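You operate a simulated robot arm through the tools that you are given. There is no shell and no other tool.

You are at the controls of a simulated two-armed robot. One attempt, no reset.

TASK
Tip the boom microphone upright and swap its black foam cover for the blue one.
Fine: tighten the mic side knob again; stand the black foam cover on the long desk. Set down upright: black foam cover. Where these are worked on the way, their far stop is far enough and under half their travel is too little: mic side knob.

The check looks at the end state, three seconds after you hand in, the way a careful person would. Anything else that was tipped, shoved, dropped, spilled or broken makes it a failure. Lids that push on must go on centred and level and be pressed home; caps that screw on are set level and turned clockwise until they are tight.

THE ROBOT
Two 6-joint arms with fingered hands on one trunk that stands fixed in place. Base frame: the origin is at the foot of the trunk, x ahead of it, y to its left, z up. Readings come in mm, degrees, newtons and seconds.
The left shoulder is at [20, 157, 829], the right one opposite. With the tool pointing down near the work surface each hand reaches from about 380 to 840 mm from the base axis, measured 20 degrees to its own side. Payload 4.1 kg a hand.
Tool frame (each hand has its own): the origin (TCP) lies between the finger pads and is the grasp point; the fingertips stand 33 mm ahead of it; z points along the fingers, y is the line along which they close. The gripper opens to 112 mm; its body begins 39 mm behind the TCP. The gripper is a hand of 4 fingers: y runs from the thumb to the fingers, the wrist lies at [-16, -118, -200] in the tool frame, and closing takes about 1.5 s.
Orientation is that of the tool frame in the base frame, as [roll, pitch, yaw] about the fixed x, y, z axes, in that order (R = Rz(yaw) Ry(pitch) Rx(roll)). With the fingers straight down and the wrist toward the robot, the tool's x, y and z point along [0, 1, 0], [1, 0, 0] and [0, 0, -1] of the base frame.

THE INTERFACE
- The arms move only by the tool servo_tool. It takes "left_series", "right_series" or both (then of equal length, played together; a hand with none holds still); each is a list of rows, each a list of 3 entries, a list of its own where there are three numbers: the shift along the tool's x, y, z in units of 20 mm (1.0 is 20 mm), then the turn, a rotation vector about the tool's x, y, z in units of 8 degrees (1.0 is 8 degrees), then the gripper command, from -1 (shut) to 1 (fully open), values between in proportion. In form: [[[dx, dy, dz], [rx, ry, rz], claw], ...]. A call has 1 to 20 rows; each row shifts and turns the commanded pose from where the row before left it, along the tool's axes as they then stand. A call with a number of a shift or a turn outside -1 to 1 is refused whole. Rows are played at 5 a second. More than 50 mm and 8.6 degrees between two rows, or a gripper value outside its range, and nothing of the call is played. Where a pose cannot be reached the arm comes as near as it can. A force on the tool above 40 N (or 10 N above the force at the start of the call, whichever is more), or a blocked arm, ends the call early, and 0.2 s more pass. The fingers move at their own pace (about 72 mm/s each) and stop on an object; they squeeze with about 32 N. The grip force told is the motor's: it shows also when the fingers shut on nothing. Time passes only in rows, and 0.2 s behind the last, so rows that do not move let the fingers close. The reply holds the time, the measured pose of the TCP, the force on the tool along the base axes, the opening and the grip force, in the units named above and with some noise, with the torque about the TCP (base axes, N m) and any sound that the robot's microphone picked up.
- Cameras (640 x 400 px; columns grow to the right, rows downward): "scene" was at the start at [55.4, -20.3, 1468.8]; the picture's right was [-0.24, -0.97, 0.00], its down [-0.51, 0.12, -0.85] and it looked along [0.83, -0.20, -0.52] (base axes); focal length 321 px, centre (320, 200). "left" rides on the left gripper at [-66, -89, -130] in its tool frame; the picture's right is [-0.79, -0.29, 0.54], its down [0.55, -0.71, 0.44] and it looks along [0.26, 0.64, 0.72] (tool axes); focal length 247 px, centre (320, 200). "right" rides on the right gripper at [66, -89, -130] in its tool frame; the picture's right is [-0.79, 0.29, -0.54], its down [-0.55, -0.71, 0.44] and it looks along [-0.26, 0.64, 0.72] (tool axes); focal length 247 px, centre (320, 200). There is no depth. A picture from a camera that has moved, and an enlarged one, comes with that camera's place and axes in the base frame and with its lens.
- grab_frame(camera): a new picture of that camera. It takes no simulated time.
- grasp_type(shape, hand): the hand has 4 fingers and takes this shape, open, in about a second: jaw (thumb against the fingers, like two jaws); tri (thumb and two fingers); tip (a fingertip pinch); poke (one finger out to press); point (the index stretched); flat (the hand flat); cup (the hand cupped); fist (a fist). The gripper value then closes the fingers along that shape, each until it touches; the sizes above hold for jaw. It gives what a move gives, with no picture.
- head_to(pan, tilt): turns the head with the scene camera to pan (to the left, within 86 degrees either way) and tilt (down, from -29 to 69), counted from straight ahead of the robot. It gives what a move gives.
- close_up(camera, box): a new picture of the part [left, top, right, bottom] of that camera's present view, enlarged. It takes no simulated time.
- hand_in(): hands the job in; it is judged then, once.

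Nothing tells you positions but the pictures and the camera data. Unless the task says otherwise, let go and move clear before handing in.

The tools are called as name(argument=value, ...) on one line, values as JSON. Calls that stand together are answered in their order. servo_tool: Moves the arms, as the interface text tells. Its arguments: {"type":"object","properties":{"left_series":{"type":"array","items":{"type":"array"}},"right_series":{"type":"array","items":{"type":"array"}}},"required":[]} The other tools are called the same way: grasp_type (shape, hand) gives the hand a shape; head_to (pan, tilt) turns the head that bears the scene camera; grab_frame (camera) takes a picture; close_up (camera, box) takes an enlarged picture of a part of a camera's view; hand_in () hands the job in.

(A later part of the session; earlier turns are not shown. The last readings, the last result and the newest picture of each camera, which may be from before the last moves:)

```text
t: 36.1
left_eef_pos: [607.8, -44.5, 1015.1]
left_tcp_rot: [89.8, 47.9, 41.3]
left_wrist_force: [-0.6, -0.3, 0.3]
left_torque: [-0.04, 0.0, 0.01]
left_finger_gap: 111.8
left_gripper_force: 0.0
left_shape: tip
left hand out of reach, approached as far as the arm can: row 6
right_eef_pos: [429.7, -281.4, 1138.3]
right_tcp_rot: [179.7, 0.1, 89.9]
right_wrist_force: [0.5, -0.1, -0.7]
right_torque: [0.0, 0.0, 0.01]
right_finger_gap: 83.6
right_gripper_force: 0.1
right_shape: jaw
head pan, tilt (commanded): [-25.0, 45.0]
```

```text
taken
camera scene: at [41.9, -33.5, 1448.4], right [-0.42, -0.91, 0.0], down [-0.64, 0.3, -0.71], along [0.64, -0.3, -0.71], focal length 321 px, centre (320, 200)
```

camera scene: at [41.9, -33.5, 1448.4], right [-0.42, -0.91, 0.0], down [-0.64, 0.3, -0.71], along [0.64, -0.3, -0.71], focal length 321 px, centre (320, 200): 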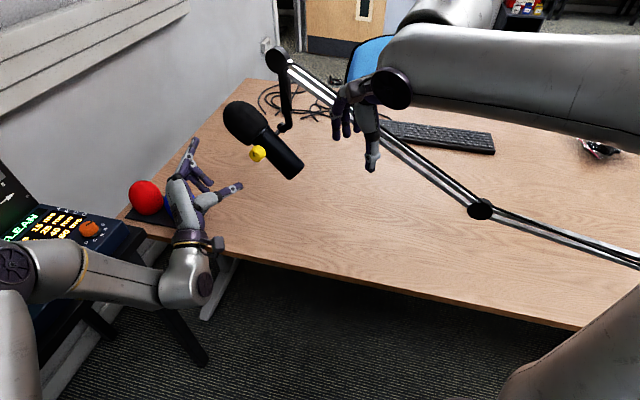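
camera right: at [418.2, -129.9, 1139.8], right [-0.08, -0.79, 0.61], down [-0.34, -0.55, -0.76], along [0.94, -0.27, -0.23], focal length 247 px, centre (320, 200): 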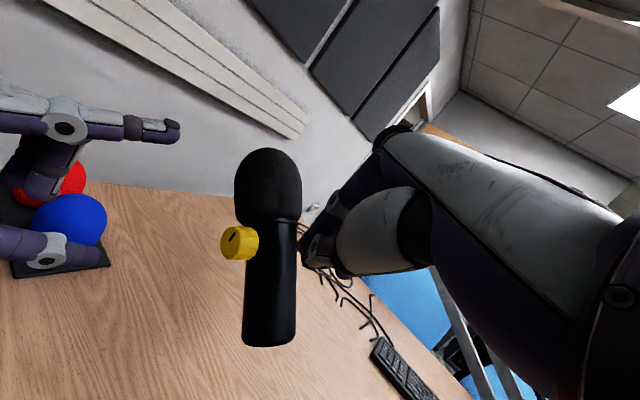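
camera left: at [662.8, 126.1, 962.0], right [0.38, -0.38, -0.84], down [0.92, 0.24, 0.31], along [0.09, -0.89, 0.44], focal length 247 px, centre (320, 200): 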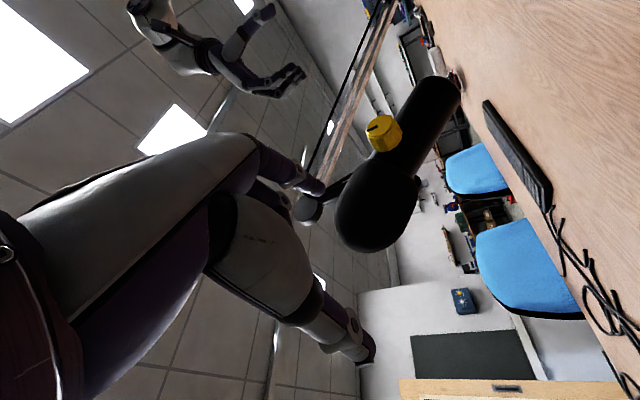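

The hand reached φ≈-48° (wrist low and towards the robot) with almost no drift, and it looks natural. I'll move it in front of the knob at standoff and keep rotating that way to see how far it goes.

servo_tool(left_series=[[[-0.33, -0.765, 0.7], [0, 0, 0], 1], [[-0.33, -0.765, 0.7], [0, 0, 0], 1], [[-0.33, -0.765, 0.7], [0, 0, 0], 1], [[0, 0, 0], [0, 0, 0], 1]])

servo_tool(left_series=[[[0, 0, 0], [0, 0, -1], 1], [[0, 0, 0], [0, 0, -1], 1], [[0, 0, 0], [0, 0, -1], 1], [[0, 0, 0], [0, 0, 0], 1]])

grab_frame(camera="scene")

grab_frame(camera="left")

```text
t: 37.1
left_eef_pos: [607.9, -60.9, 981.1]
left_tcp_rot: [89.7, 47.6, 40.9]
left_wrist_force: [0.2, 0.1, 0.2]
left_torque: [-0.02, 0.01, 0.03]
left_finger_gap: 111.8
left_gripper_force: 0.1
left_shape: tip
left hand out of reach, approached as far as the arm can: row 1, 2, 3
right_eef_pos: [431.6, -280.8, 1138.9]
right_tcp_rot: [179.7, 0.0, 89.9]
right_wrist_force: [-1.1, 0.4, -1.2]
right_torque: [0.0, 0.01, -0.03]
right_finger_gap: 83.6
right_gripper_force: 0.1
right_shape: jaw
head pan, tilt (commanded): [-25.0, 45.0]
```

```text
t: 38.1
left_eef_pos: [615.4, 29.4, 947.0]
left_tcp_rot: [89.2, 71.6, 39.9]
left_wrist_force: [0.6, 0.8, 0.2]
left_torque: [0.03, -0.03, -0.03]
left_finger_gap: 111.8
left_gripper_force: 0.0
left_shape: tip
left hand out of reach, approached as far as the arm can: row 1, 2, 3
right_eef_pos: [430.7, -281.6, 1139.0]
right_tcp_rot: [179.8, 0.0, 89.9]
right_wrist_force: [-0.7, -0.1, 0.1]
right_torque: [-0.08, 0.01, 0.0]
right_finger_gap: 83.5
right_gripper_force: 0.0
right_shape: jaw
head pan, tilt (commanded): [-25.0, 45.0]
```

```text
taken
camera scene: at [41.9, -33.1, 1448.4], right [-0.42, -0.91, 0.0], down [-0.64, 0.3, -0.71], along [0.64, -0.3, -0.71], focal length 321 px, centre (320, 200)
```

scene: 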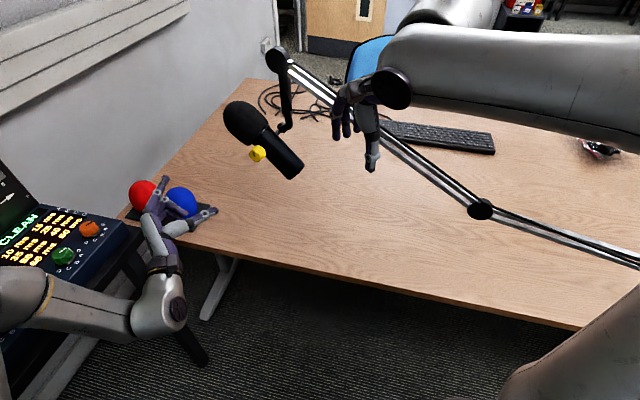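

```text
taken
camera left: at [449.8, 61.1, 981.0], right [-0.05, -0.75, 0.66], down [-0.09, -0.66, -0.75], along [0.99, -0.1, -0.04], focal length 247 px, centre (320, 200)
```

left: 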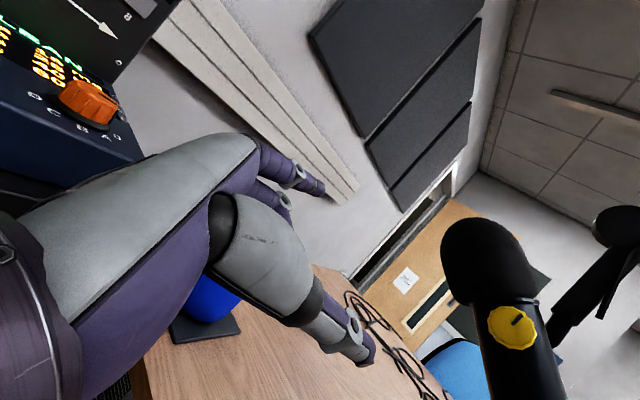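

Going further negative isn't reachable; the comfortable band is roughly φ from -48° to 0°. I'll return to φ=0 and check whether small positive angles are reachable right in front of the knob.

servo_tool(left_series=[[[0, 0, 0], [0, 0, 1], 1], [[0, 0, 0], [0, 0, 1], 1], [[0, 0, 0], [0, 0, 1], 1], [[0, 0, 0], [0, 0, 1], 1], [[0, 0, 0], [0, 0, 1], 1], [[0, 0, 0], [0, 0, 1], 1], [[0, 0, 0], [0, 0, 1], 1], [[0, 0, 0], [0, 0, 1], 1], [[0, 0, 0], [0, 0, 1], 1]])

```text
t: 40.1
left_eef_pos: [597.8, 16.5, 934.3]
left_tcp_rot: [91.7, 2.6, 40.6]
left_wrist_force: [-0.7, 0.1, -0.4]
left_torque: [-0.01, 0.02, 0.02]
left_finger_gap: 111.8
left_gripper_force: 0.1
left_shape: tip
right_eef_pos: [426.2, -283.5, 1140.8]
right_tcp_rot: [179.4, -0.2, 89.9]
right_wrist_force: [-0.8, 0.3, 0.1]
right_torque: [-0.03, -0.02, 0.0]
right_finger_gap: 83.5
right_gripper_force: 0.0
right_shape: jaw
head pan, tilt (commanded): [-25.0, 45.0]
```

servo_tool(left_series=[[[0, 0, 0], [0, 0, 0], 1], [[0, 0, 0], [0, 0, 0], 1], [[0, 0, 0], [0, 0, 0], 1]])

grab_frame(camera="scene")

grab_frame(camera="left")

```text
t: 40.9
left_eef_pos: [597.8, 16.3, 935.1]
left_tcp_rot: [91.7, 2.7, 40.4]
left_wrist_force: [0.3, -0.3, -0.3]
left_torque: [0.02, 0.04, -0.05]
left_finger_gap: 111.9
left_gripper_force: 0.1
left_shape: tip
right_eef_pos: [425.3, -284.1, 1140.8]
right_tcp_rot: [179.6, -0.2, 89.9]
right_wrist_force: [0.5, 0.5, -0.3]
right_torque: [0.0, 0.01, -0.01]
right_finger_gap: 83.6
right_gripper_force: 0.1
right_shape: jaw
head pan, tilt (commanded): [-25.0, 45.0]
```

```text
taken
camera scene: at [35.6, -36.0, 1448.5], right [-0.42, -0.91, 0.0], down [-0.64, 0.3, -0.71], along [0.64, -0.3, -0.7], focal length 321 px, centre (320, 200)
```

scene: 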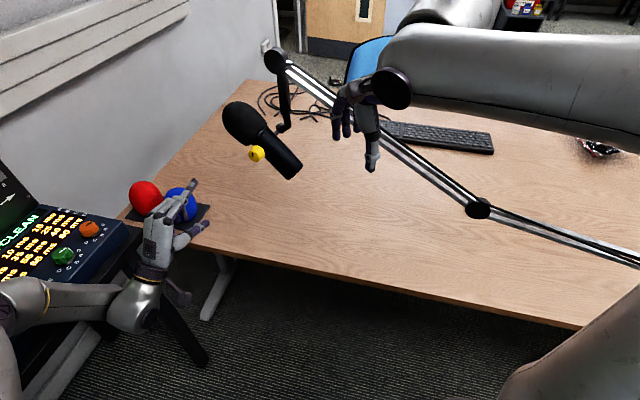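

```text
taken
camera left: at [458.5, 72.6, 853.2], right [-0.27, -0.93, -0.27], down [0.66, 0.02, -0.75], along [0.7, -0.38, 0.61], focal length 247 px, centre (320, 200)
```

left: 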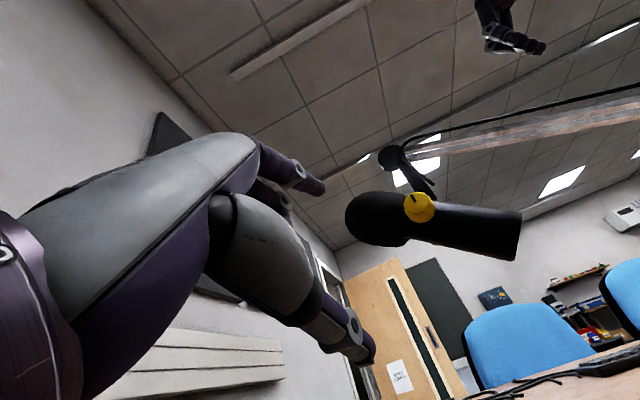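

The scene camera and the right hand both shifted by about 5 mm, so the left forearm must be pressing on something low on that side. I'll lift the left hand straight up right away.

servo_tool(left_series=[[[0, 0.6, 0.3], [0, 0, 0], 1], [[0, 1, 0.3], [0, 0, 0], 1], [[0, 1, 0.3], [0, 0, 0], 1], [[0, 1, 0.3], [0, 0, 0], 1]])

grab_frame(camera="scene")

```text
t: 41.9
left_eef_pos: [632.6, 11.6, 1021.1]
left_tcp_rot: [89.9, -0.1, 42.2]
left_wrist_force: [-0.5, 0.2, -1.2]
left_torque: [0.01, 0.03, -0.02]
left_finger_gap: 111.8
left_gripper_force: 0.0
left_shape: tip
right_eef_pos: [430.5, -281.5, 1139.1]
right_tcp_rot: [179.7, -0.1, 89.9]
right_wrist_force: [1.0, -0.8, -0.5]
right_torque: [0.01, 0.03, -0.01]
right_finger_gap: 83.7
right_gripper_force: 0.1
right_shape: jaw
head pan, tilt (commanded): [-25.0, 45.0]
```

```text
taken
camera scene: at [42.1, -33.0, 1448.4], right [-0.42, -0.91, 0.0], down [-0.64, 0.3, -0.71], along [0.64, -0.3, -0.71], focal length 321 px, centre (320, 200)
```

scene: 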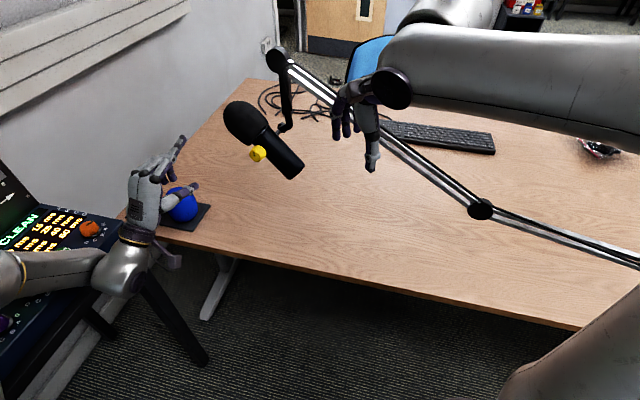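

The trunk has sprung back and nothing else looks moved; I'll keep that forearm high from now on. Next I'll move the left hand sideways to a close standoff in front of the knob at φ=0.

servo_tool(left_series=[[[-0.863, -0.183, 0.4], [0, 0, 0], 1], [[-0.863, -0.183, 0.4], [0, 0, 0], 1], [[-0.863, -0.183, 0.6], [0, 0, 0], 1], [[-0.863, -0.183, 0.6], [0, 0, 0], 1], [[-0.863, -0.183, 0.8], [0, 0, 0], 1], [[-0.863, -0.183, 0.8], [0, 0, 0], 1], [[0, 0, 0], [0, 0, 0], 1]])

grab_frame(camera="left")

grab_frame(camera="scene")

```text
t: 43.5
left_eef_pos: [625.8, -106.3, 1002.8]
left_tcp_rot: [89.9, 0.2, 41.5]
left_wrist_force: [0.0, 0.7, 0.0]
left_torque: [0.02, -0.01, 0.0]
left_finger_gap: 111.9
left_gripper_force: 0.2
left_shape: tip
left hand out of reach, approached as far as the arm can: row 4, 5, 6
right_eef_pos: [430.2, -280.9, 1140.1]
right_tcp_rot: [179.7, 0.0, 89.8]
right_wrist_force: [-0.8, -0.3, 0.2]
right_torque: [0.0, -0.01, -0.03]
right_finger_gap: 83.7
right_gripper_force: 0.1
right_shape: jaw
head pan, tilt (commanded): [-25.0, 45.0]
```

```text
taken
camera left: at [488.8, -52.7, 913.9], right [-0.23, -0.93, -0.28], down [0.7, 0.04, -0.71], along [0.67, -0.37, 0.64], focal length 247 px, centre (320, 200)
```

left: 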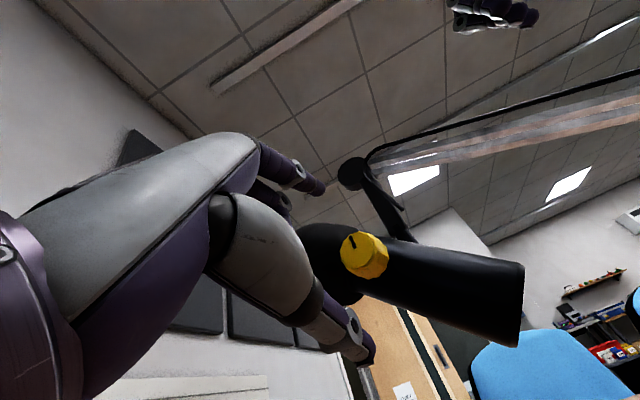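

```text
taken
camera scene: at [41.9, -33.1, 1448.4], right [-0.42, -0.91, 0.0], down [-0.64, 0.3, -0.71], along [0.64, -0.3, -0.71], focal length 321 px, centre (320, 200)
```

scene: 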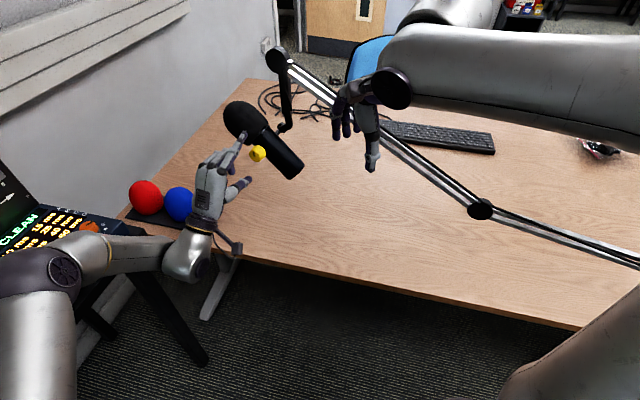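

The left arm's limit is towards the right here, so the straight-on approach falls about 15 mm short of the knob. I'll test whether yawing the fingers slightly towards forward frees that direction.

servo_tool(left_series=[[[0, 0, 0], [0, 1, 0], 0], [[0, 0, 0], [0, 1, 0], -0.2], [[-0.5, 0, 0], [0, 0, 0], -0.2], [[-0.5, 0, 0], [0, 0, 0], -0.2], [[0, 0, 0], [0, 0, 0], -0.2]])

grab_frame(camera="left")

```text
t: 44.7
left_eef_pos: [751.1, -83.0, 1017.6]
left_tcp_rot: [89.9, 0.2, 57.6]
left_wrist_force: [-0.5, 0.2, -0.4]
left_torque: [0.02, 0.0, 0.01]
left_finger_gap: 45.1
left_gripper_force: 0.2
left_shape: tip
left hand out of reach, approached as far as the arm can: row 1, 2, 3, 4
right_eef_pos: [431.1, -281.9, 1139.1]
right_tcp_rot: [179.7, 0.0, 89.9]
right_wrist_force: [-0.3, 0.5, 0.5]
right_torque: [0.0, 0.0, 0.01]
right_finger_gap: 83.8
right_gripper_force: 0.1
right_shape: jaw
head pan, tilt (commanded): [-25.0, 45.0]
```

```text
taken
camera left: at [607.0, -69.8, 929.5], right [0.03, -0.96, -0.28], down [0.66, 0.23, -0.71], along [0.75, -0.17, 0.64], focal length 247 px, centre (320, 200)
```

left: 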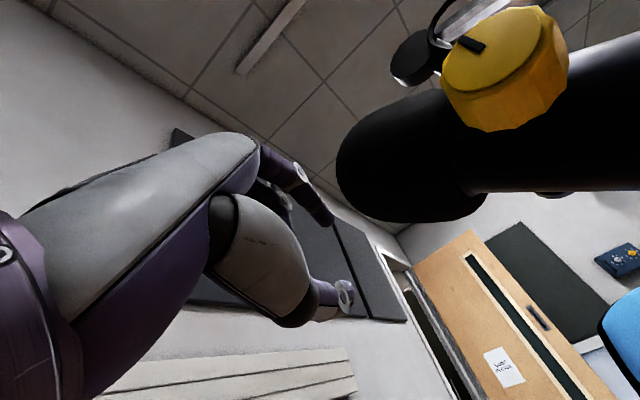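

The yaw change made the arm slide forward by 125 mm, so fingers-horizontal is near a wrist limit. Tilting the fingers downward should relax that, so I'll yaw back, retreat from the foam, pitch 20° down, and come across to the knob standoff.

servo_tool(left_series=[[[0, 0, 0], [0, -1, 0], 0], [[0, 0, 0], [0, -1, 0], 0], [[0, 0, -1], [0, 0, 0], 0], [[0, 0, -1], [0, 0, 0], 0], [[0, 0, -1], [0, 0, 0], 0], [[0, 0, -1], [0, 0, 0], 0], [[0, 0, 0], [1, 0, 0], 0], [[0, 0, 0], [1, 0, 0], 0], [[0, 0, 0], [0.5, 0, 0], 0], [[0, 0, 0], [0, 0, 0], 0]])

servo_tool(left_series=[[[-0.913, 0.04, -0.09], [0, 0, 0], 0], [[-0.913, 0.04, -0.09], [0, 0, 0], 0], [[-0.913, 0.04, -0.09], [0, 0, 0], 0], [[-0.913, 0.04, -0.09], [0, 0, 0], 0]])

```text
t: 46.9
left_eef_pos: [697.7, -24.2, 1019.1]
left_tcp_rot: [110.0, 0.1, 41.9]
left_wrist_force: [-0.4, -0.4, -0.4]
left_torque: [-0.01, 0.02, 0.0]
left_finger_gap: 55.8
left_gripper_force: 0.1
left_shape: tip
right_eef_pos: [430.5, -281.0, 1140.2]
right_tcp_rot: [179.7, -0.1, 89.9]
right_wrist_force: [-0.1, 0.8, 0.6]
right_torque: [-0.03, 0.02, 0.01]
right_finger_gap: 83.8
right_gripper_force: 0.1
right_shape: jaw
head pan, tilt (commanded): [-25.0, 45.0]
```

```text
t: 47.9
left_eef_pos: [639.0, -68.7, 1024.8]
left_tcp_rot: [109.9, 0.0, 42.2]
left_wrist_force: [-0.4, 0.0, -1.2]
left_torque: [0.04, -0.01, -0.01]
left_finger_gap: 55.7
left_gripper_force: 0.0
left_shape: tip
right_eef_pos: [430.6, -281.8, 1140.2]
right_tcp_rot: [179.7, 0.1, 89.9]
right_wrist_force: [0.0, 0.2, 0.2]
right_torque: [-0.01, 0.01, 0.02]
right_finger_gap: 83.8
right_gripper_force: 0.1
right_shape: jaw
head pan, tilt (commanded): [-25.0, 45.0]
```

No limit warnings with the fingers pitched 20° down. I'll carry on across to the standoff.

servo_tool(left_series=[[[-0.913, 0.04, -0.09], [0, 0, 0], 0], [[-0.913, 0.04, -0.09], [0, 0, 0], 0], [[-0.85, 0.04, -0.09], [0, 0, 0], 0], [[0, 0, 0], [0, 0, 0], 0]])

grab_frame(camera="left")

grab_frame(camera="scene")

```text
t: 48.9
left_eef_pos: [596.0, -102.5, 1029.5]
left_tcp_rot: [109.9, 0.0, 42.0]
left_wrist_force: [0.2, 0.2, 0.8]
left_torque: [0.0, 0.01, -0.01]
left_finger_gap: 55.7
left_gripper_force: 0.1
left_shape: tip
right_eef_pos: [430.1, -281.4, 1140.3]
right_tcp_rot: [179.8, 0.0, 89.9]
right_wrist_force: [-0.1, -0.7, 0.6]
right_torque: [-0.03, 0.0, -0.04]
right_finger_gap: 83.7
right_gripper_force: 0.0
right_shape: jaw
head pan, tilt (commanded): [-25.0, 45.0]
```

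```text
taken
camera left: at [445.8, -32.2, 990.5], right [-0.32, -0.83, -0.45], down [0.52, 0.25, -0.82], along [0.79, -0.49, 0.36], focal length 247 px, centre (320, 200)
```

left: 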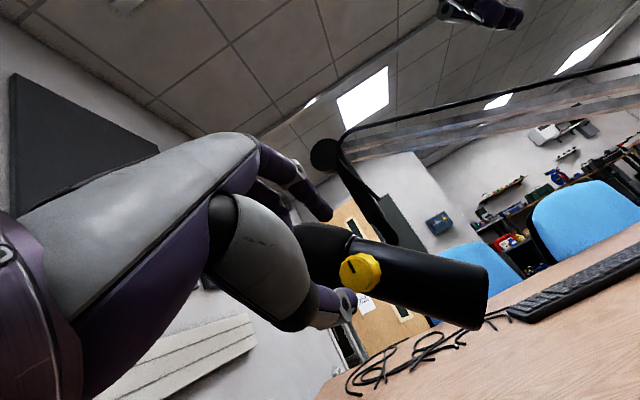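

```text
taken
camera scene: at [41.9, -33.1, 1448.4], right [-0.42, -0.91, 0.0], down [-0.64, 0.3, -0.71], along [0.64, -0.3, -0.71], focal length 321 px, centre (320, 200)
```

scene: 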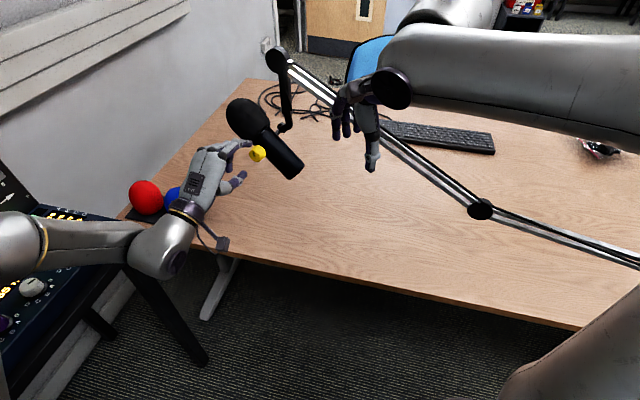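

Excellent: the left hand is at the standoff in front of the knob with no limit warnings. Now I'll test how far it can roll each way from here.

servo_tool(left_series=[[[0, 0, 0], [0, 0, 1], 0], [[0, 0, 0], [0, 0, 1], 0], [[0, 0, 0], [0, 0, 1], 0], [[0, 0, 0], [0, 0, 1], 0], [[0, 0, 0], [0, 0, 0], 0]])

```text
t: 50.1
left_eef_pos: [605.2, -100.1, 1033.1]
left_tcp_rot: [113.4, -29.8, 29.6]
left_wrist_force: [0.5, 0.6, -0.2]
left_torque: [0.01, 0.02, -0.05]
left_finger_gap: 55.3
left_gripper_force: 0.0
left_shape: tip
left hand out of reach, approached as far as the arm can: row 1, 2
right_eef_pos: [430.0, -281.1, 1139.6]
right_tcp_rot: [179.8, 0.0, 90.0]
right_wrist_force: [0.6, 0.1, -0.3]
right_torque: [0.02, 0.01, -0.01]
right_finger_gap: 83.7
right_gripper_force: 0.1
right_shape: jaw
head pan, tilt (commanded): [-25.0, 45.0]
```

servo_tool(left_series=[[[0, 0, 0], [0, 0, 1], 0], [[0, 0, 0], [0, 0, 1], 0], [[0, 0, 0], [0, 0, 1], 0], [[0, 0, 0], [0, 0, 1], 0], [[0, 0, 0], [0, 0, 0], 0]])

grab_frame(camera="left")

grab_frame(camera="scene")

```text
t: 51.3
left_eef_pos: [604.9, -99.4, 1032.3]
left_tcp_rot: [129.8, -57.6, 6.8]
left_wrist_force: [0.6, 0.1, 0.3]
left_torque: [0.01, -0.02, -0.03]
left_finger_gap: 55.6
left_gripper_force: 0.0
left_shape: tip
right_eef_pos: [431.4, -281.2, 1140.0]
right_tcp_rot: [179.8, -0.1, 89.9]
right_wrist_force: [0.3, 0.6, 0.0]
right_torque: [-0.01, -0.02, 0.01]
right_finger_gap: 83.7
right_gripper_force: 0.1
right_shape: jaw
head pan, tilt (commanded): [-25.0, 45.0]
```

```text
taken
camera left: at [538.5, 50.1, 985.8], right [0.08, -0.22, -0.97], down [0.97, 0.24, 0.02], along [0.22, -0.95, 0.23], focal length 247 px, centre (320, 200)
```

left: 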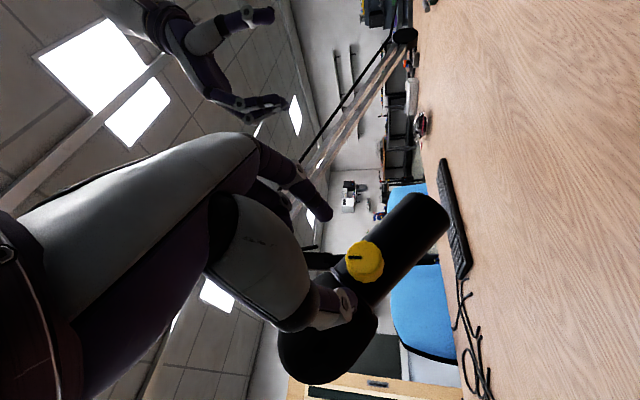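

```text
taken
camera scene: at [41.9, -33.1, 1448.4], right [-0.42, -0.91, 0.0], down [-0.64, 0.3, -0.71], along [0.64, -0.3, -0.71], focal length 321 px, centre (320, 200)
```

scene: 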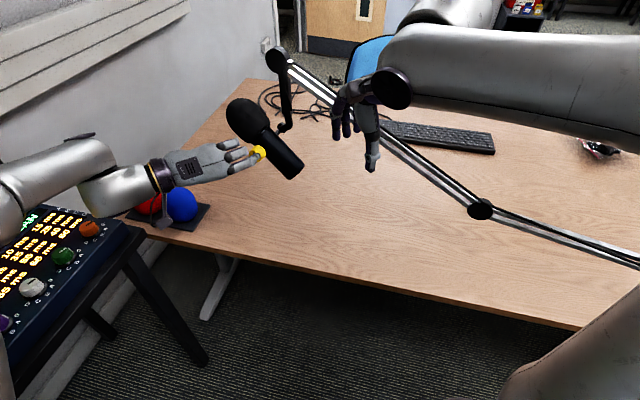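

Rolling to φ=+64° works with no drift, with the arm now coming in level from the left. That gives a long counter-clockwise stroke. I'll square the fingers onto the knob axis and line up in front of it.

servo_tool(left_series=[[[0, 0, 0], [-0.365, 0.749, 0], 0], [[0, 0, 0], [-0.365, 0.749, 0], 0], [[0, 0, 0], [-0.365, 0.749, 0], 0], [[-0.83, -0.175, -0.165], [0, 0, 0], 0], [[-0.83, -0.175, -0.165], [0, 0, 0], 0], [[0, 0, 0], [0, 0, 0], 0]])

grab_frame(camera="left")

close_up(camera="scene", box=[130, 80, 330, 220])

```text
t: 52.7
left_eef_pos: [696.2, -105.5, 1048.2]
left_tcp_rot: [89.6, -63.9, 42.3]
left_wrist_force: [-2.0, 3.0, 6.2]
left_torque: [-0.33, 0.08, -0.13]
left_finger_gap: 58.2
left_gripper_force: 0.0
left_shape: tip
left hand out of reach, approached as far as the arm can: row 1, 2, 3, 4, 5
right_eef_pos: [431.1, -281.2, 1140.1]
right_tcp_rot: [179.7, 0.0, 89.8]
right_wrist_force: [-0.4, -1.0, -0.3]
right_torque: [0.0, 0.02, 0.02]
right_finger_gap: 83.6
right_gripper_force: 0.0
right_shape: jaw
head pan, tilt (commanded): [-25.0, 45.0]
```

```text
taken
camera left: at [647.1, 25.8, 950.6], right [0.29, -0.46, -0.84], down [0.95, 0.26, 0.19], along [0.13, -0.85, 0.52], focal length 247 px, centre (320, 200)
```

left: 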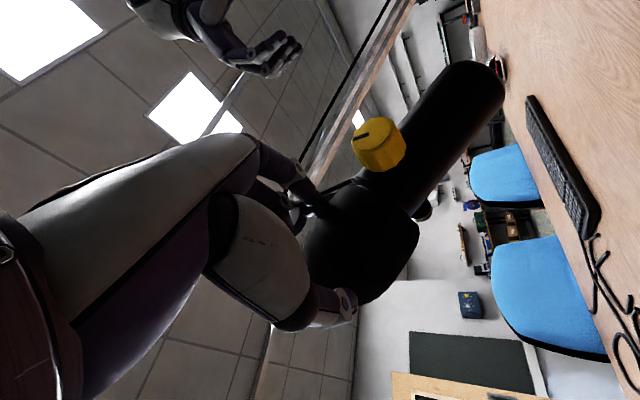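

```text
2.86 times, centred on (230, 150) of scene
camera zoom: at [41.6, -33.0, 1448.4], right [-0.42, -0.91, 0.0], down [-0.64, 0.3, -0.71], along [0.64, -0.3, -0.71], focal length 918 px, centre (577, 343)
```

zoom: 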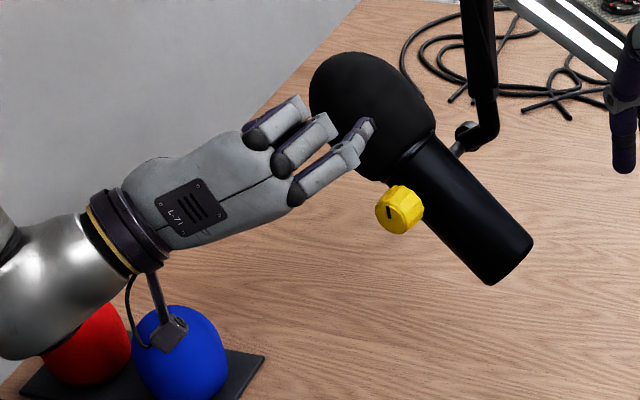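

The reorientation dragged the hand forward until the index finger lightly touched the foam. I'll back straight off now and restore the 20° downward pitch.

servo_tool(left_series=[[[0, 0, -1], [0, 0, 0], 0], [[0, 0, -1], [0, 0, 0], 0], [[0, 0, -1], [0, 0, 0], 0], [[0, 0, 0], [0.365, -0.749, 0], 0], [[0, 0, 0], [0.365, -0.749, 0], 0], [[0, 0, 0], [0.365, -0.749, 0], 0], [[0, 0, 0], [0, 0, 0], 0]])

grab_frame(camera="scene")

close_up(camera="scene", box=[200, 40, 330, 200])

```text
t: 54.3
left_eef_pos: [694.5, -62.9, 1061.4]
left_tcp_rot: [129.7, -57.6, 7.0]
left_wrist_force: [-0.6, 0.1, 0.1]
left_torque: [-0.02, -0.01, -0.02]
left_finger_gap: 55.9
left_gripper_force: 0.1
left_shape: tip
left hand out of reach, approached as far as the arm can: row 1, 2, 3
right_eef_pos: [429.9, -280.1, 1139.4]
right_tcp_rot: [179.6, 0.0, 89.8]
right_wrist_force: [-0.3, -1.0, 0.0]
right_torque: [0.02, -0.01, 0.0]
right_finger_gap: 83.6
right_gripper_force: 0.1
right_shape: jaw
head pan, tilt (commanded): [-25.0, 45.0]
```

```text
taken
camera scene: at [41.9, -33.1, 1448.4], right [-0.42, -0.91, 0.0], down [-0.64, 0.3, -0.71], along [0.64, -0.3, -0.71], focal length 321 px, centre (320, 200)
```

scene: 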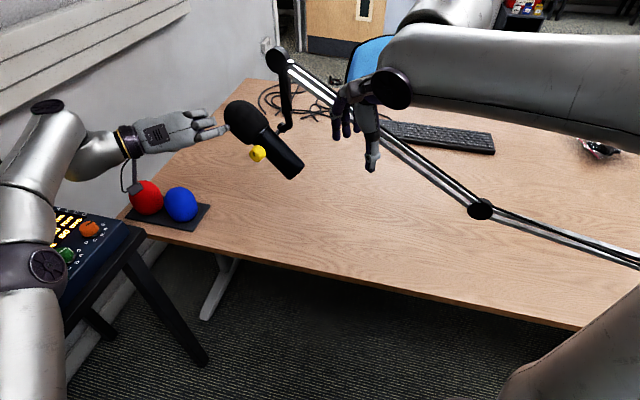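

```text
2.50 times, centred on (265, 120) of scene
camera zoom: at [41.9, -33.1, 1448.4], right [-0.42, -0.91, 0.0], down [-0.64, 0.3, -0.71], along [0.64, -0.3, -0.71], focal length 803 px, centre (458, 400)
```

zoom: 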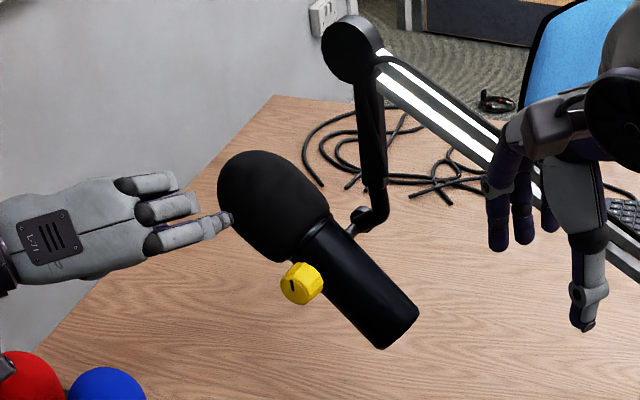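

The foam looks undisturbed. Keeping the 20° pitch, I'll roll back to φ≈32°, retreat a little more, and come across to the knob standoff.

servo_tool(left_series=[[[0, 0, -1], [0, 0, 0], 0], [[0, 0, -1], [0, 0, 0], 0], [[0, 0, 0], [0, 0, -1], 0], [[0, 0, 0], [0, 0, -1], 0], [[0, 0, 0], [0, 0, -1], 0], [[0, 0, 0], [0, 0, -1], 0], [[-0.894, 0.128, 0], [0, 0, 0], 0], [[-0.894, 0.128, 0], [0, 0, 0], 0], [[-0.894, 0.128, 0], [0, 0, 0], 0], [[-0.894, 0.128, 0], [0, 0, 0], 0], [[-0.894, 0.128, 0], [0, 0, 0], 0], [[-0.894, 0.128, 0], [0, 0, 0], 0], [[0, 0, 0], [0, 0, 0], 0]])

grab_frame(camera="left")

close_up(camera="scene", box=[150, 80, 330, 220])

```text
t: 57.1
left_eef_pos: [597.4, -88.2, 1040.6]
left_tcp_rot: [113.4, -29.7, 29.7]
left_wrist_force: [0.1, -0.2, -0.3]
left_torque: [0.02, -0.01, 0.03]
left_finger_gap: 55.8
left_gripper_force: 0.2
left_shape: tip
left hand out of reach, approached as far as the arm can: row 12
right_eef_pos: [430.8, -281.8, 1138.8]
right_tcp_rot: [179.6, -0.1, 89.9]
right_wrist_force: [0.1, 0.0, 0.3]
right_torque: [0.0, -0.04, -0.02]
right_finger_gap: 83.7
right_gripper_force: 0.0
right_shape: jaw
head pan, tilt (commanded): [-25.0, 45.0]
```

```text
taken
camera left: at [484.1, 25.5, 982.3], right [-0.21, -0.55, -0.81], down [0.83, 0.34, -0.44], along [0.52, -0.76, 0.39], focal length 247 px, centre (320, 200)
```

left: 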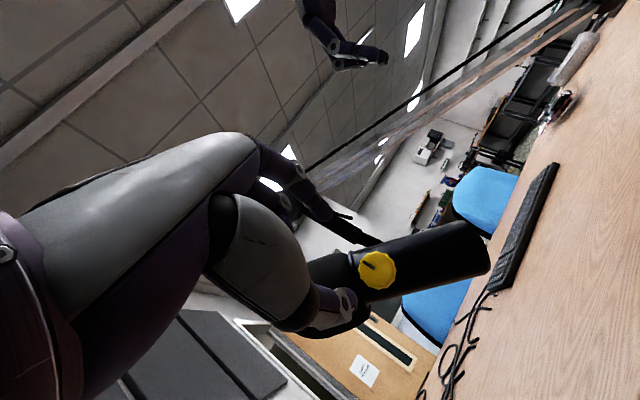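

```text
2.86 times, centred on (240, 150) of scene
camera zoom: at [41.9, -33.2, 1448.4], right [-0.42, -0.91, 0.0], down [-0.64, 0.3, -0.71], along [0.64, -0.3, -0.71], focal length 918 px, centre (549, 343)
```

zoom: 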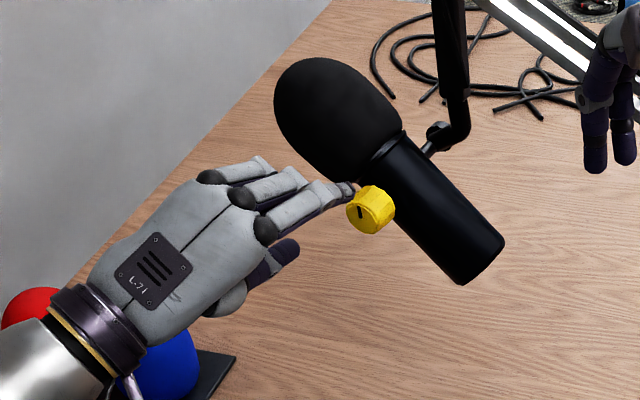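

My knob position projects right onto the knob in this view. Next I'll turn the hand back 32° about the knob axis, so the loosening stroke is centred, and move to a close standoff.

servo_tool(left_series=[[[0, 0, 0], [0.181, 0.29, 0.94], 0], [[0, 0, 0], [0.181, 0.29, 0.94], 0], [[0, 0, 0], [0.181, 0.29, 0.94], 0], [[0, 0, 0], [0.181, 0.29, 0.94], 0], [[-0.42, 0.3, 0.48], [0, 0, 0], 0], [[-0.42, 0.3, 0.48], [0, 0, 0], 0], [[-0.42, 0.3, 0.48], [0, 0, 0], 0], [[0, 0, 0], [0, 0, 0], 0]])

grab_frame(camera="left")

close_up(camera="scene", box=[150, 80, 330, 220])

```text
t: 58.9
left_eef_pos: [658.3, -118.6, 1062.7]
left_tcp_rot: [126.4, -60.5, 20.0]
left_wrist_force: [-0.2, 0.0, 0.0]
left_torque: [0.0, 0.0, 0.0]
left_finger_gap: 56.0
left_gripper_force: 0.0
left_shape: tip
left hand out of reach, approached as far as the arm can: row 1, 2, 3, 4, 5, 6
right_eef_pos: [430.9, -280.4, 1139.0]
right_tcp_rot: [179.8, 0.0, 89.9]
right_wrist_force: [1.0, 0.4, -0.2]
right_torque: [-0.02, 0.01, 0.0]
right_finger_gap: 83.9
right_gripper_force: 0.0
right_shape: jaw
head pan, tilt (commanded): [-25.0, 45.0]
```

```text
taken
camera left: at [569.2, 16.6, 1008.4], right [0.17, -0.22, -0.96], down [0.91, 0.41, 0.07], along [0.38, -0.89, 0.27], focal length 247 px, centre (320, 200)
```

left: 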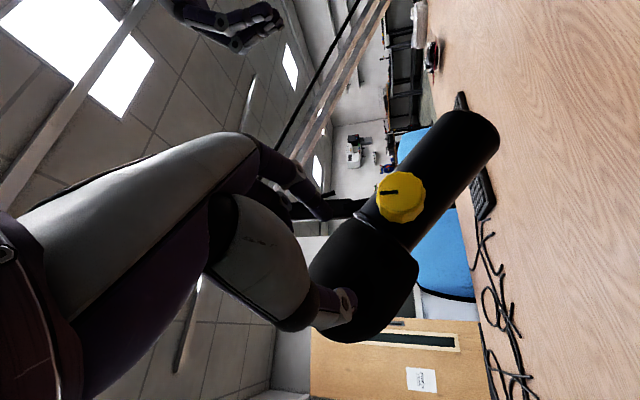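

```text
2.86 times, centred on (240, 150) of scene
camera zoom: at [41.9, -33.1, 1448.4], right [-0.42, -0.91, 0.0], down [-0.64, 0.3, -0.71], along [0.64, -0.3, -0.71], focal length 918 px, centre (549, 343)
```

zoom: 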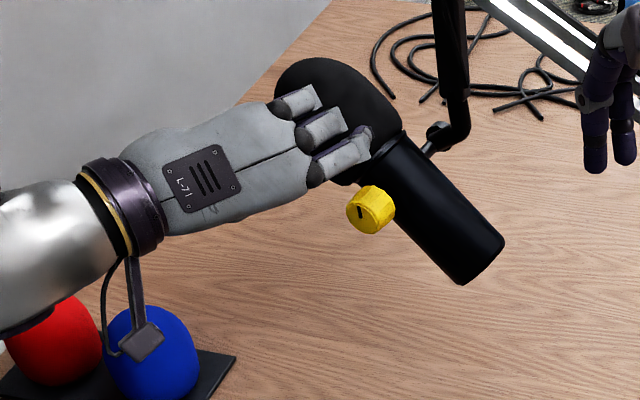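

That more-forward orientation isn't reachable close in, so the hand slid towards the foam again (no force). I'll retreat and use the orientation that did work: φ=64° with the fingers pitched straight down 20°.

servo_tool(left_series=[[[0, 0, -1], [0, 0, 0], 0], [[0, 0, -1], [0, 0, 0], 0], [[0, 0, -1], [0, 0, 0], 0], [[0, 0, 0], [-0.181, -0.29, -0.94], 0], [[0, 0, 0], [-0.181, -0.29, -0.94], 0], [[0, 0, 0], [-0.181, -0.29, -0.94], 0], [[0, 0, 0], [-0.181, -0.29, -0.94], 0], [[0, 0, 0], [0, 0, 1], 0], [[0, 0, 0], [0, 0, 1], 0], [[0, 0, 0], [0, 0, 1], 0], [[0, 0, 0], [0, 0, 1], 0], [[0, 0, 0], [0, 0, 0], 0]])

```text
t: 61.5
left_eef_pos: [630.4, -84.7, 1095.6]
left_tcp_rot: [129.6, -57.6, 7.0]
left_wrist_force: [0.3, -0.6, -0.4]
left_torque: [-0.01, -0.01, 0.02]
left_finger_gap: 56.0
left_gripper_force: 0.0
left_shape: tip
left hand out of reach, approached as far as the arm can: row 1, 2, 3
right_eef_pos: [429.9, -281.1, 1139.5]
right_tcp_rot: [179.8, 0.1, 89.9]
right_wrist_force: [-0.2, 0.1, -0.3]
right_torque: [-0.01, -0.01, -0.02]
right_finger_gap: 83.4
right_gripper_force: 0.1
right_shape: jaw
head pan, tilt (commanded): [-25.0, 45.0]
```

servo_tool(left_series=[[[-0.96, 0.046, 0.34], [0, 0, 0], -0.1], [[-0.96, 0.046, 0.34], [0, 0, 0], -0.2], [[-0.96, 0.046, 0.34], [0, 0, 0], -0.25], [[-0.96, 0.046, 0.34], [0, 0, 0], -0.25], [[0, 0, 0], [0, 0, 0], -0.25]])

grab_frame(camera="left")

close_up(camera="scene", box=[150, 80, 330, 220])

```text
t: 62.7
left_eef_pos: [607.9, -111.3, 1024.8]
left_tcp_rot: [129.9, -57.5, 6.6]
left_wrist_force: [0.5, -0.9, -0.6]
left_torque: [0.01, 0.0, 0.02]
left_finger_gap: 42.6
left_gripper_force: 0.1
left_shape: tip
left hand out of reach, approached as far as the arm can: row 4
right_eef_pos: [430.0, -280.9, 1139.8]
right_tcp_rot: [179.7, 0.1, 89.9]
right_wrist_force: [-1.0, 0.0, -0.3]
right_torque: [0.01, 0.01, 0.01]
right_finger_gap: 83.6
right_gripper_force: 0.0
right_shape: jaw
head pan, tilt (commanded): [-25.0, 45.0]
```

```text
taken
camera left: at [542.4, 39.9, 977.3], right [0.08, -0.22, -0.97], down [0.97, 0.24, 0.02], along [0.22, -0.95, 0.23], focal length 247 px, centre (320, 200)
```

left: 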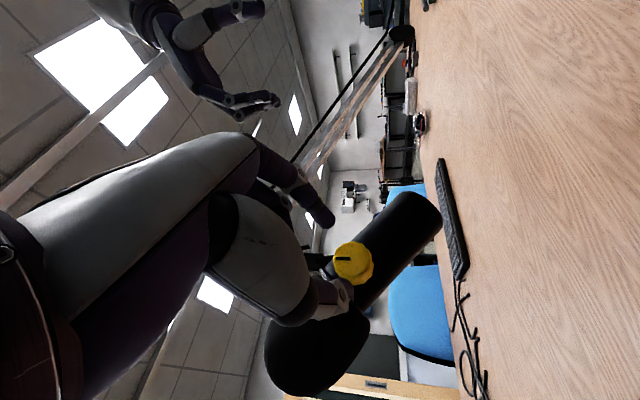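

```text
2.86 times, centred on (240, 150) of scene
camera zoom: at [41.9, -33.1, 1448.4], right [-0.42, -0.91, 0.0], down [-0.64, 0.3, -0.71], along [0.64, -0.3, -0.71], focal length 918 px, centre (549, 343)
```

zoom: 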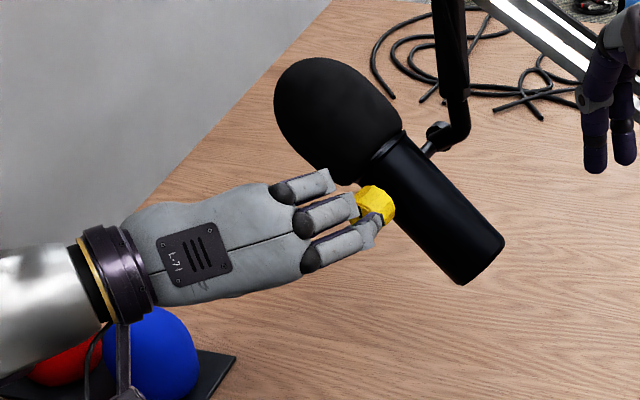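

Alignment is good: index and thumb straddle the knob and my knob estimate projects within about 3 mm. I'll approach 46 mm along the fingers and close the pinch.

servo_tool(left_series=[[[-0.08, 0.03, 0.6], [0, 0, 0], -0.25], [[-0.08, 0.03, 0.6], [0, 0, 0], -0.25], [[0, 0, 0.6], [0, 0, 0], -0.25], [[0, 0, 0.5], [0, 0, 0], -0.25], [[0, 0, 0], [0, 0, 0], -0.25]])

grab_frame(camera="left")

close_up(camera="scene", box=[150, 80, 330, 220])

```text
t: 63.9
left_eef_pos: [634.4, -144.5, 1006.5]
left_tcp_rot: [129.4, -57.7, 7.3]
left_wrist_force: [0.8, -1.4, 0.4]
left_torque: [-0.01, -0.02, 0.01]
left_finger_gap: 42.3
left_gripper_force: 0.0
left_shape: tip
right_eef_pos: [431.4, -281.2, 1139.8]
right_tcp_rot: [179.7, 0.0, 89.9]
right_wrist_force: [0.4, -0.3, -0.9]
right_torque: [0.0, -0.03, 0.01]
right_finger_gap: 83.9
right_gripper_force: 0.0
right_shape: jaw
head pan, tilt (commanded): [-25.0, 45.0]
```

```text
taken
camera left: at [569.1, 6.0, 959.1], right [0.08, -0.22, -0.97], down [0.97, 0.24, 0.03], along [0.23, -0.94, 0.24], focal length 247 px, centre (320, 200)
```

left: 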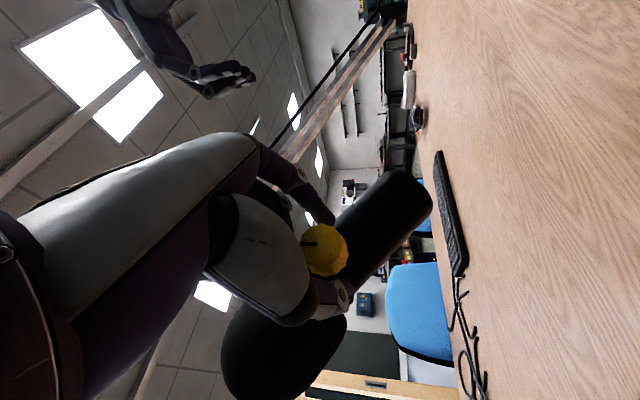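

```text
2.86 times, centred on (240, 150) of scene
camera zoom: at [41.9, -33.1, 1448.4], right [-0.42, -0.91, 0.0], down [-0.64, 0.3, -0.71], along [0.64, -0.3, -0.71], focal length 918 px, centre (549, 343)
```

zoom: 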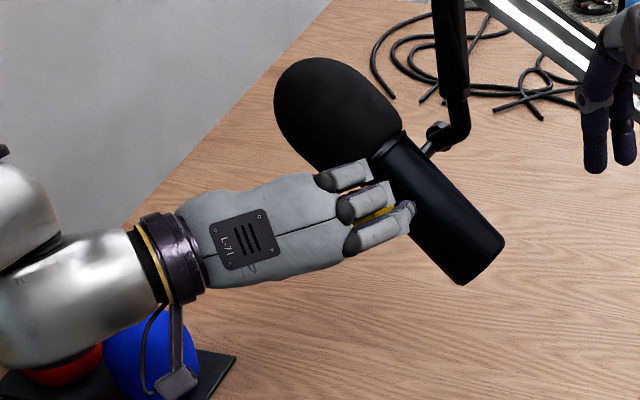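

The knob sits between the index tip and the thumb with only about 1 N of force. Closing the pinch now.

servo_tool(left_series=[[[0, 0, 0], [0, 0, 0], -0.4], [[0, 0, 0], [0, 0, 0], -0.5], [[0, 0, 0], [0, 0, 0], -0.7], [[0, 0, 0], [0, 0, 0], -1], [[0, 0, 0], [0, 0, 0], -1]])

grab_frame(camera="left")

close_up(camera="scene", box=[200, 100, 320, 200])

```text
t: 65.1
left_eef_pos: [634.8, -145.1, 1006.1]
left_tcp_rot: [129.6, -57.5, 6.9]
left_wrist_force: [-0.7, -1.8, -8.9]
left_torque: [0.04, 0.21, -0.13]
left_finger_gap: 26.6
left_gripper_force: 32.1
left_shape: tip
right_eef_pos: [430.9, -280.9, 1139.5]
right_tcp_rot: [179.7, -0.1, 89.9]
right_wrist_force: [-0.4, -0.4, -0.5]
right_torque: [-0.01, 0.0, -0.04]
right_finger_gap: 83.9
right_gripper_force: 0.1
right_shape: jaw
head pan, tilt (commanded): [-25.0, 45.0]
```

```text
taken
camera left: at [568.8, 5.9, 958.2], right [0.08, -0.22, -0.97], down [0.97, 0.24, 0.02], along [0.23, -0.95, 0.24], focal length 247 px, centre (320, 200)
```

left: 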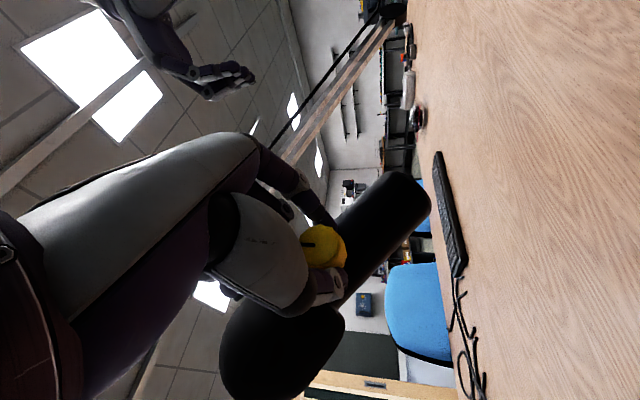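

```text
4.00 times, centred on (260, 150) of scene
camera zoom: at [42.0, -33.3, 1448.4], right [-0.42, -0.91, 0.0], down [-0.64, 0.3, -0.71], along [0.64, -0.3, -0.71], focal length 1285 px, centre (560, 400)
```

zoom: 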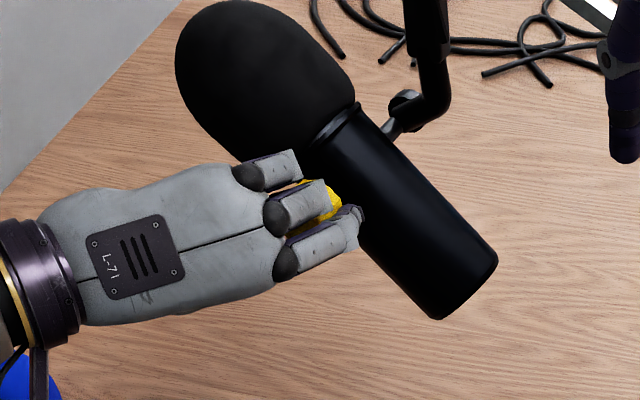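

The pinch holds the knob (gap 26.6 mm, 32 N grip). Now I'll loosen it counter-clockwise about the knob axis, starting with 24°.

servo_tool(left_series=[[[0.0195, -0.048, 0.001], [-0.308, -0.149, -0.94], -1], [[0.0195, -0.048, 0.001], [-0.308, -0.149, -0.94], -1], [[0.0195, -0.048, 0.001], [-0.308, -0.149, -0.94], -1]])

grab_frame(camera="left")

close_up(camera="scene", box=[200, 100, 320, 200])

```text
t: 65.9
left_eef_pos: [636.7, -142.9, 1004.7]
left_tcp_rot: [112.9, -36.2, 19.3]
left_wrist_force: [-5.1, -6.2, -10.9]
left_torque: [0.17, 0.15, -0.19]
left_finger_gap: 26.5
left_gripper_force: 32.3
left_shape: tip
right_eef_pos: [430.8, -281.2, 1138.4]
right_tcp_rot: [179.8, 0.0, 89.8]
right_wrist_force: [0.3, 0.7, 0.2]
right_torque: [0.04, 0.0, 0.0]
right_finger_gap: 83.6
right_gripper_force: 0.1
right_shape: jaw
head pan, tilt (commanded): [-25.0, 45.0]
```

```text
taken
camera left: at [552.4, -8.7, 941.0], right [-0.21, -0.48, -0.85], down [0.92, 0.19, -0.34], along [0.33, -0.85, 0.4], focal length 247 px, centre (320, 200)
```

left: 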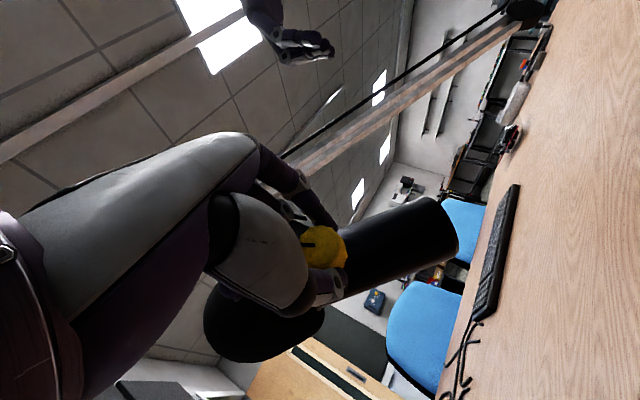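

```text
4.00 times, centred on (260, 150) of scene
camera zoom: at [42.0, -33.5, 1448.4], right [-0.42, -0.91, 0.0], down [-0.64, 0.3, -0.71], along [0.64, -0.3, -0.71], focal length 1285 px, centre (560, 400)
```

zoom: 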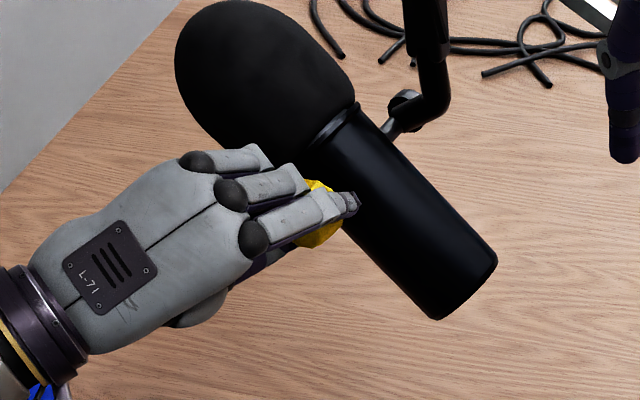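

The knob turns with the hand (its pointer stays fixed in the hand's view) and the mic stays still. I'll continue the stroke, easing about 1.5 mm away from the foam side.

servo_tool(left_series=[[[-0.05, -0.05, 0.025], [-0.308, -0.149, -0.94], -1], [[0.0195, -0.048, 0.001], [-0.308, -0.149, -0.94], -1], [[0.0195, -0.048, 0.001], [-0.308, -0.149, -0.94], -1]])

grab_frame(camera="left")

close_up(camera="scene", box=[200, 100, 320, 200])

```text
t: 66.7
left_eef_pos: [637.2, -142.5, 1003.5]
left_tcp_rot: [103.5, -13.8, 23.6]
left_wrist_force: [-4.1, -7.2, -6.2]
left_torque: [0.13, 0.12, -0.19]
left_finger_gap: 26.2
left_gripper_force: 32.2
left_shape: tip
right_eef_pos: [429.1, -282.0, 1139.6]
right_tcp_rot: [179.8, 0.0, 89.9]
right_wrist_force: [1.1, -0.1, -0.7]
right_torque: [-0.03, 0.0, -0.03]
right_finger_gap: 83.7
right_gripper_force: 0.1
right_shape: jaw
head pan, tilt (commanded): [-25.0, 45.0]
```

```text
taken
camera left: at [531.9, -26.9, 933.4], right [-0.43, -0.69, -0.58], down [0.77, 0.05, -0.64], along [0.47, -0.72, 0.5], focal length 247 px, centre (320, 200)
```

left: 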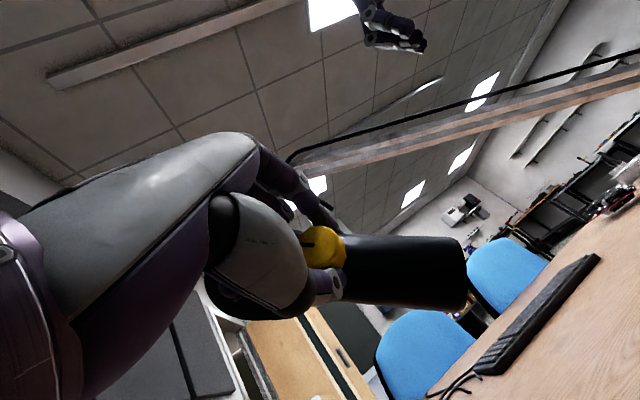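

```text
4.00 times, centred on (260, 150) of scene
camera zoom: at [41.9, -33.5, 1448.4], right [-0.42, -0.91, 0.0], down [-0.64, 0.3, -0.71], along [0.64, -0.3, -0.71], focal length 1285 px, centre (560, 400)
```

zoom: 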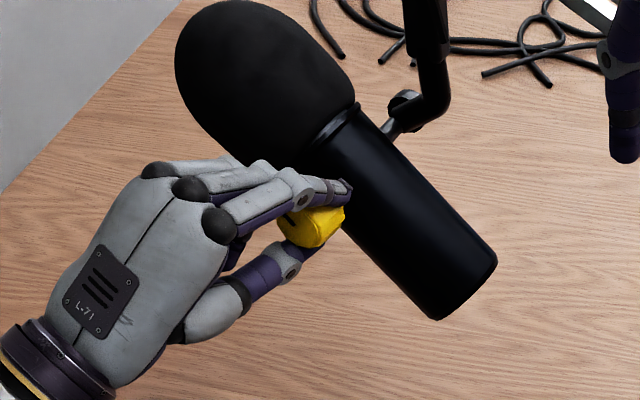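

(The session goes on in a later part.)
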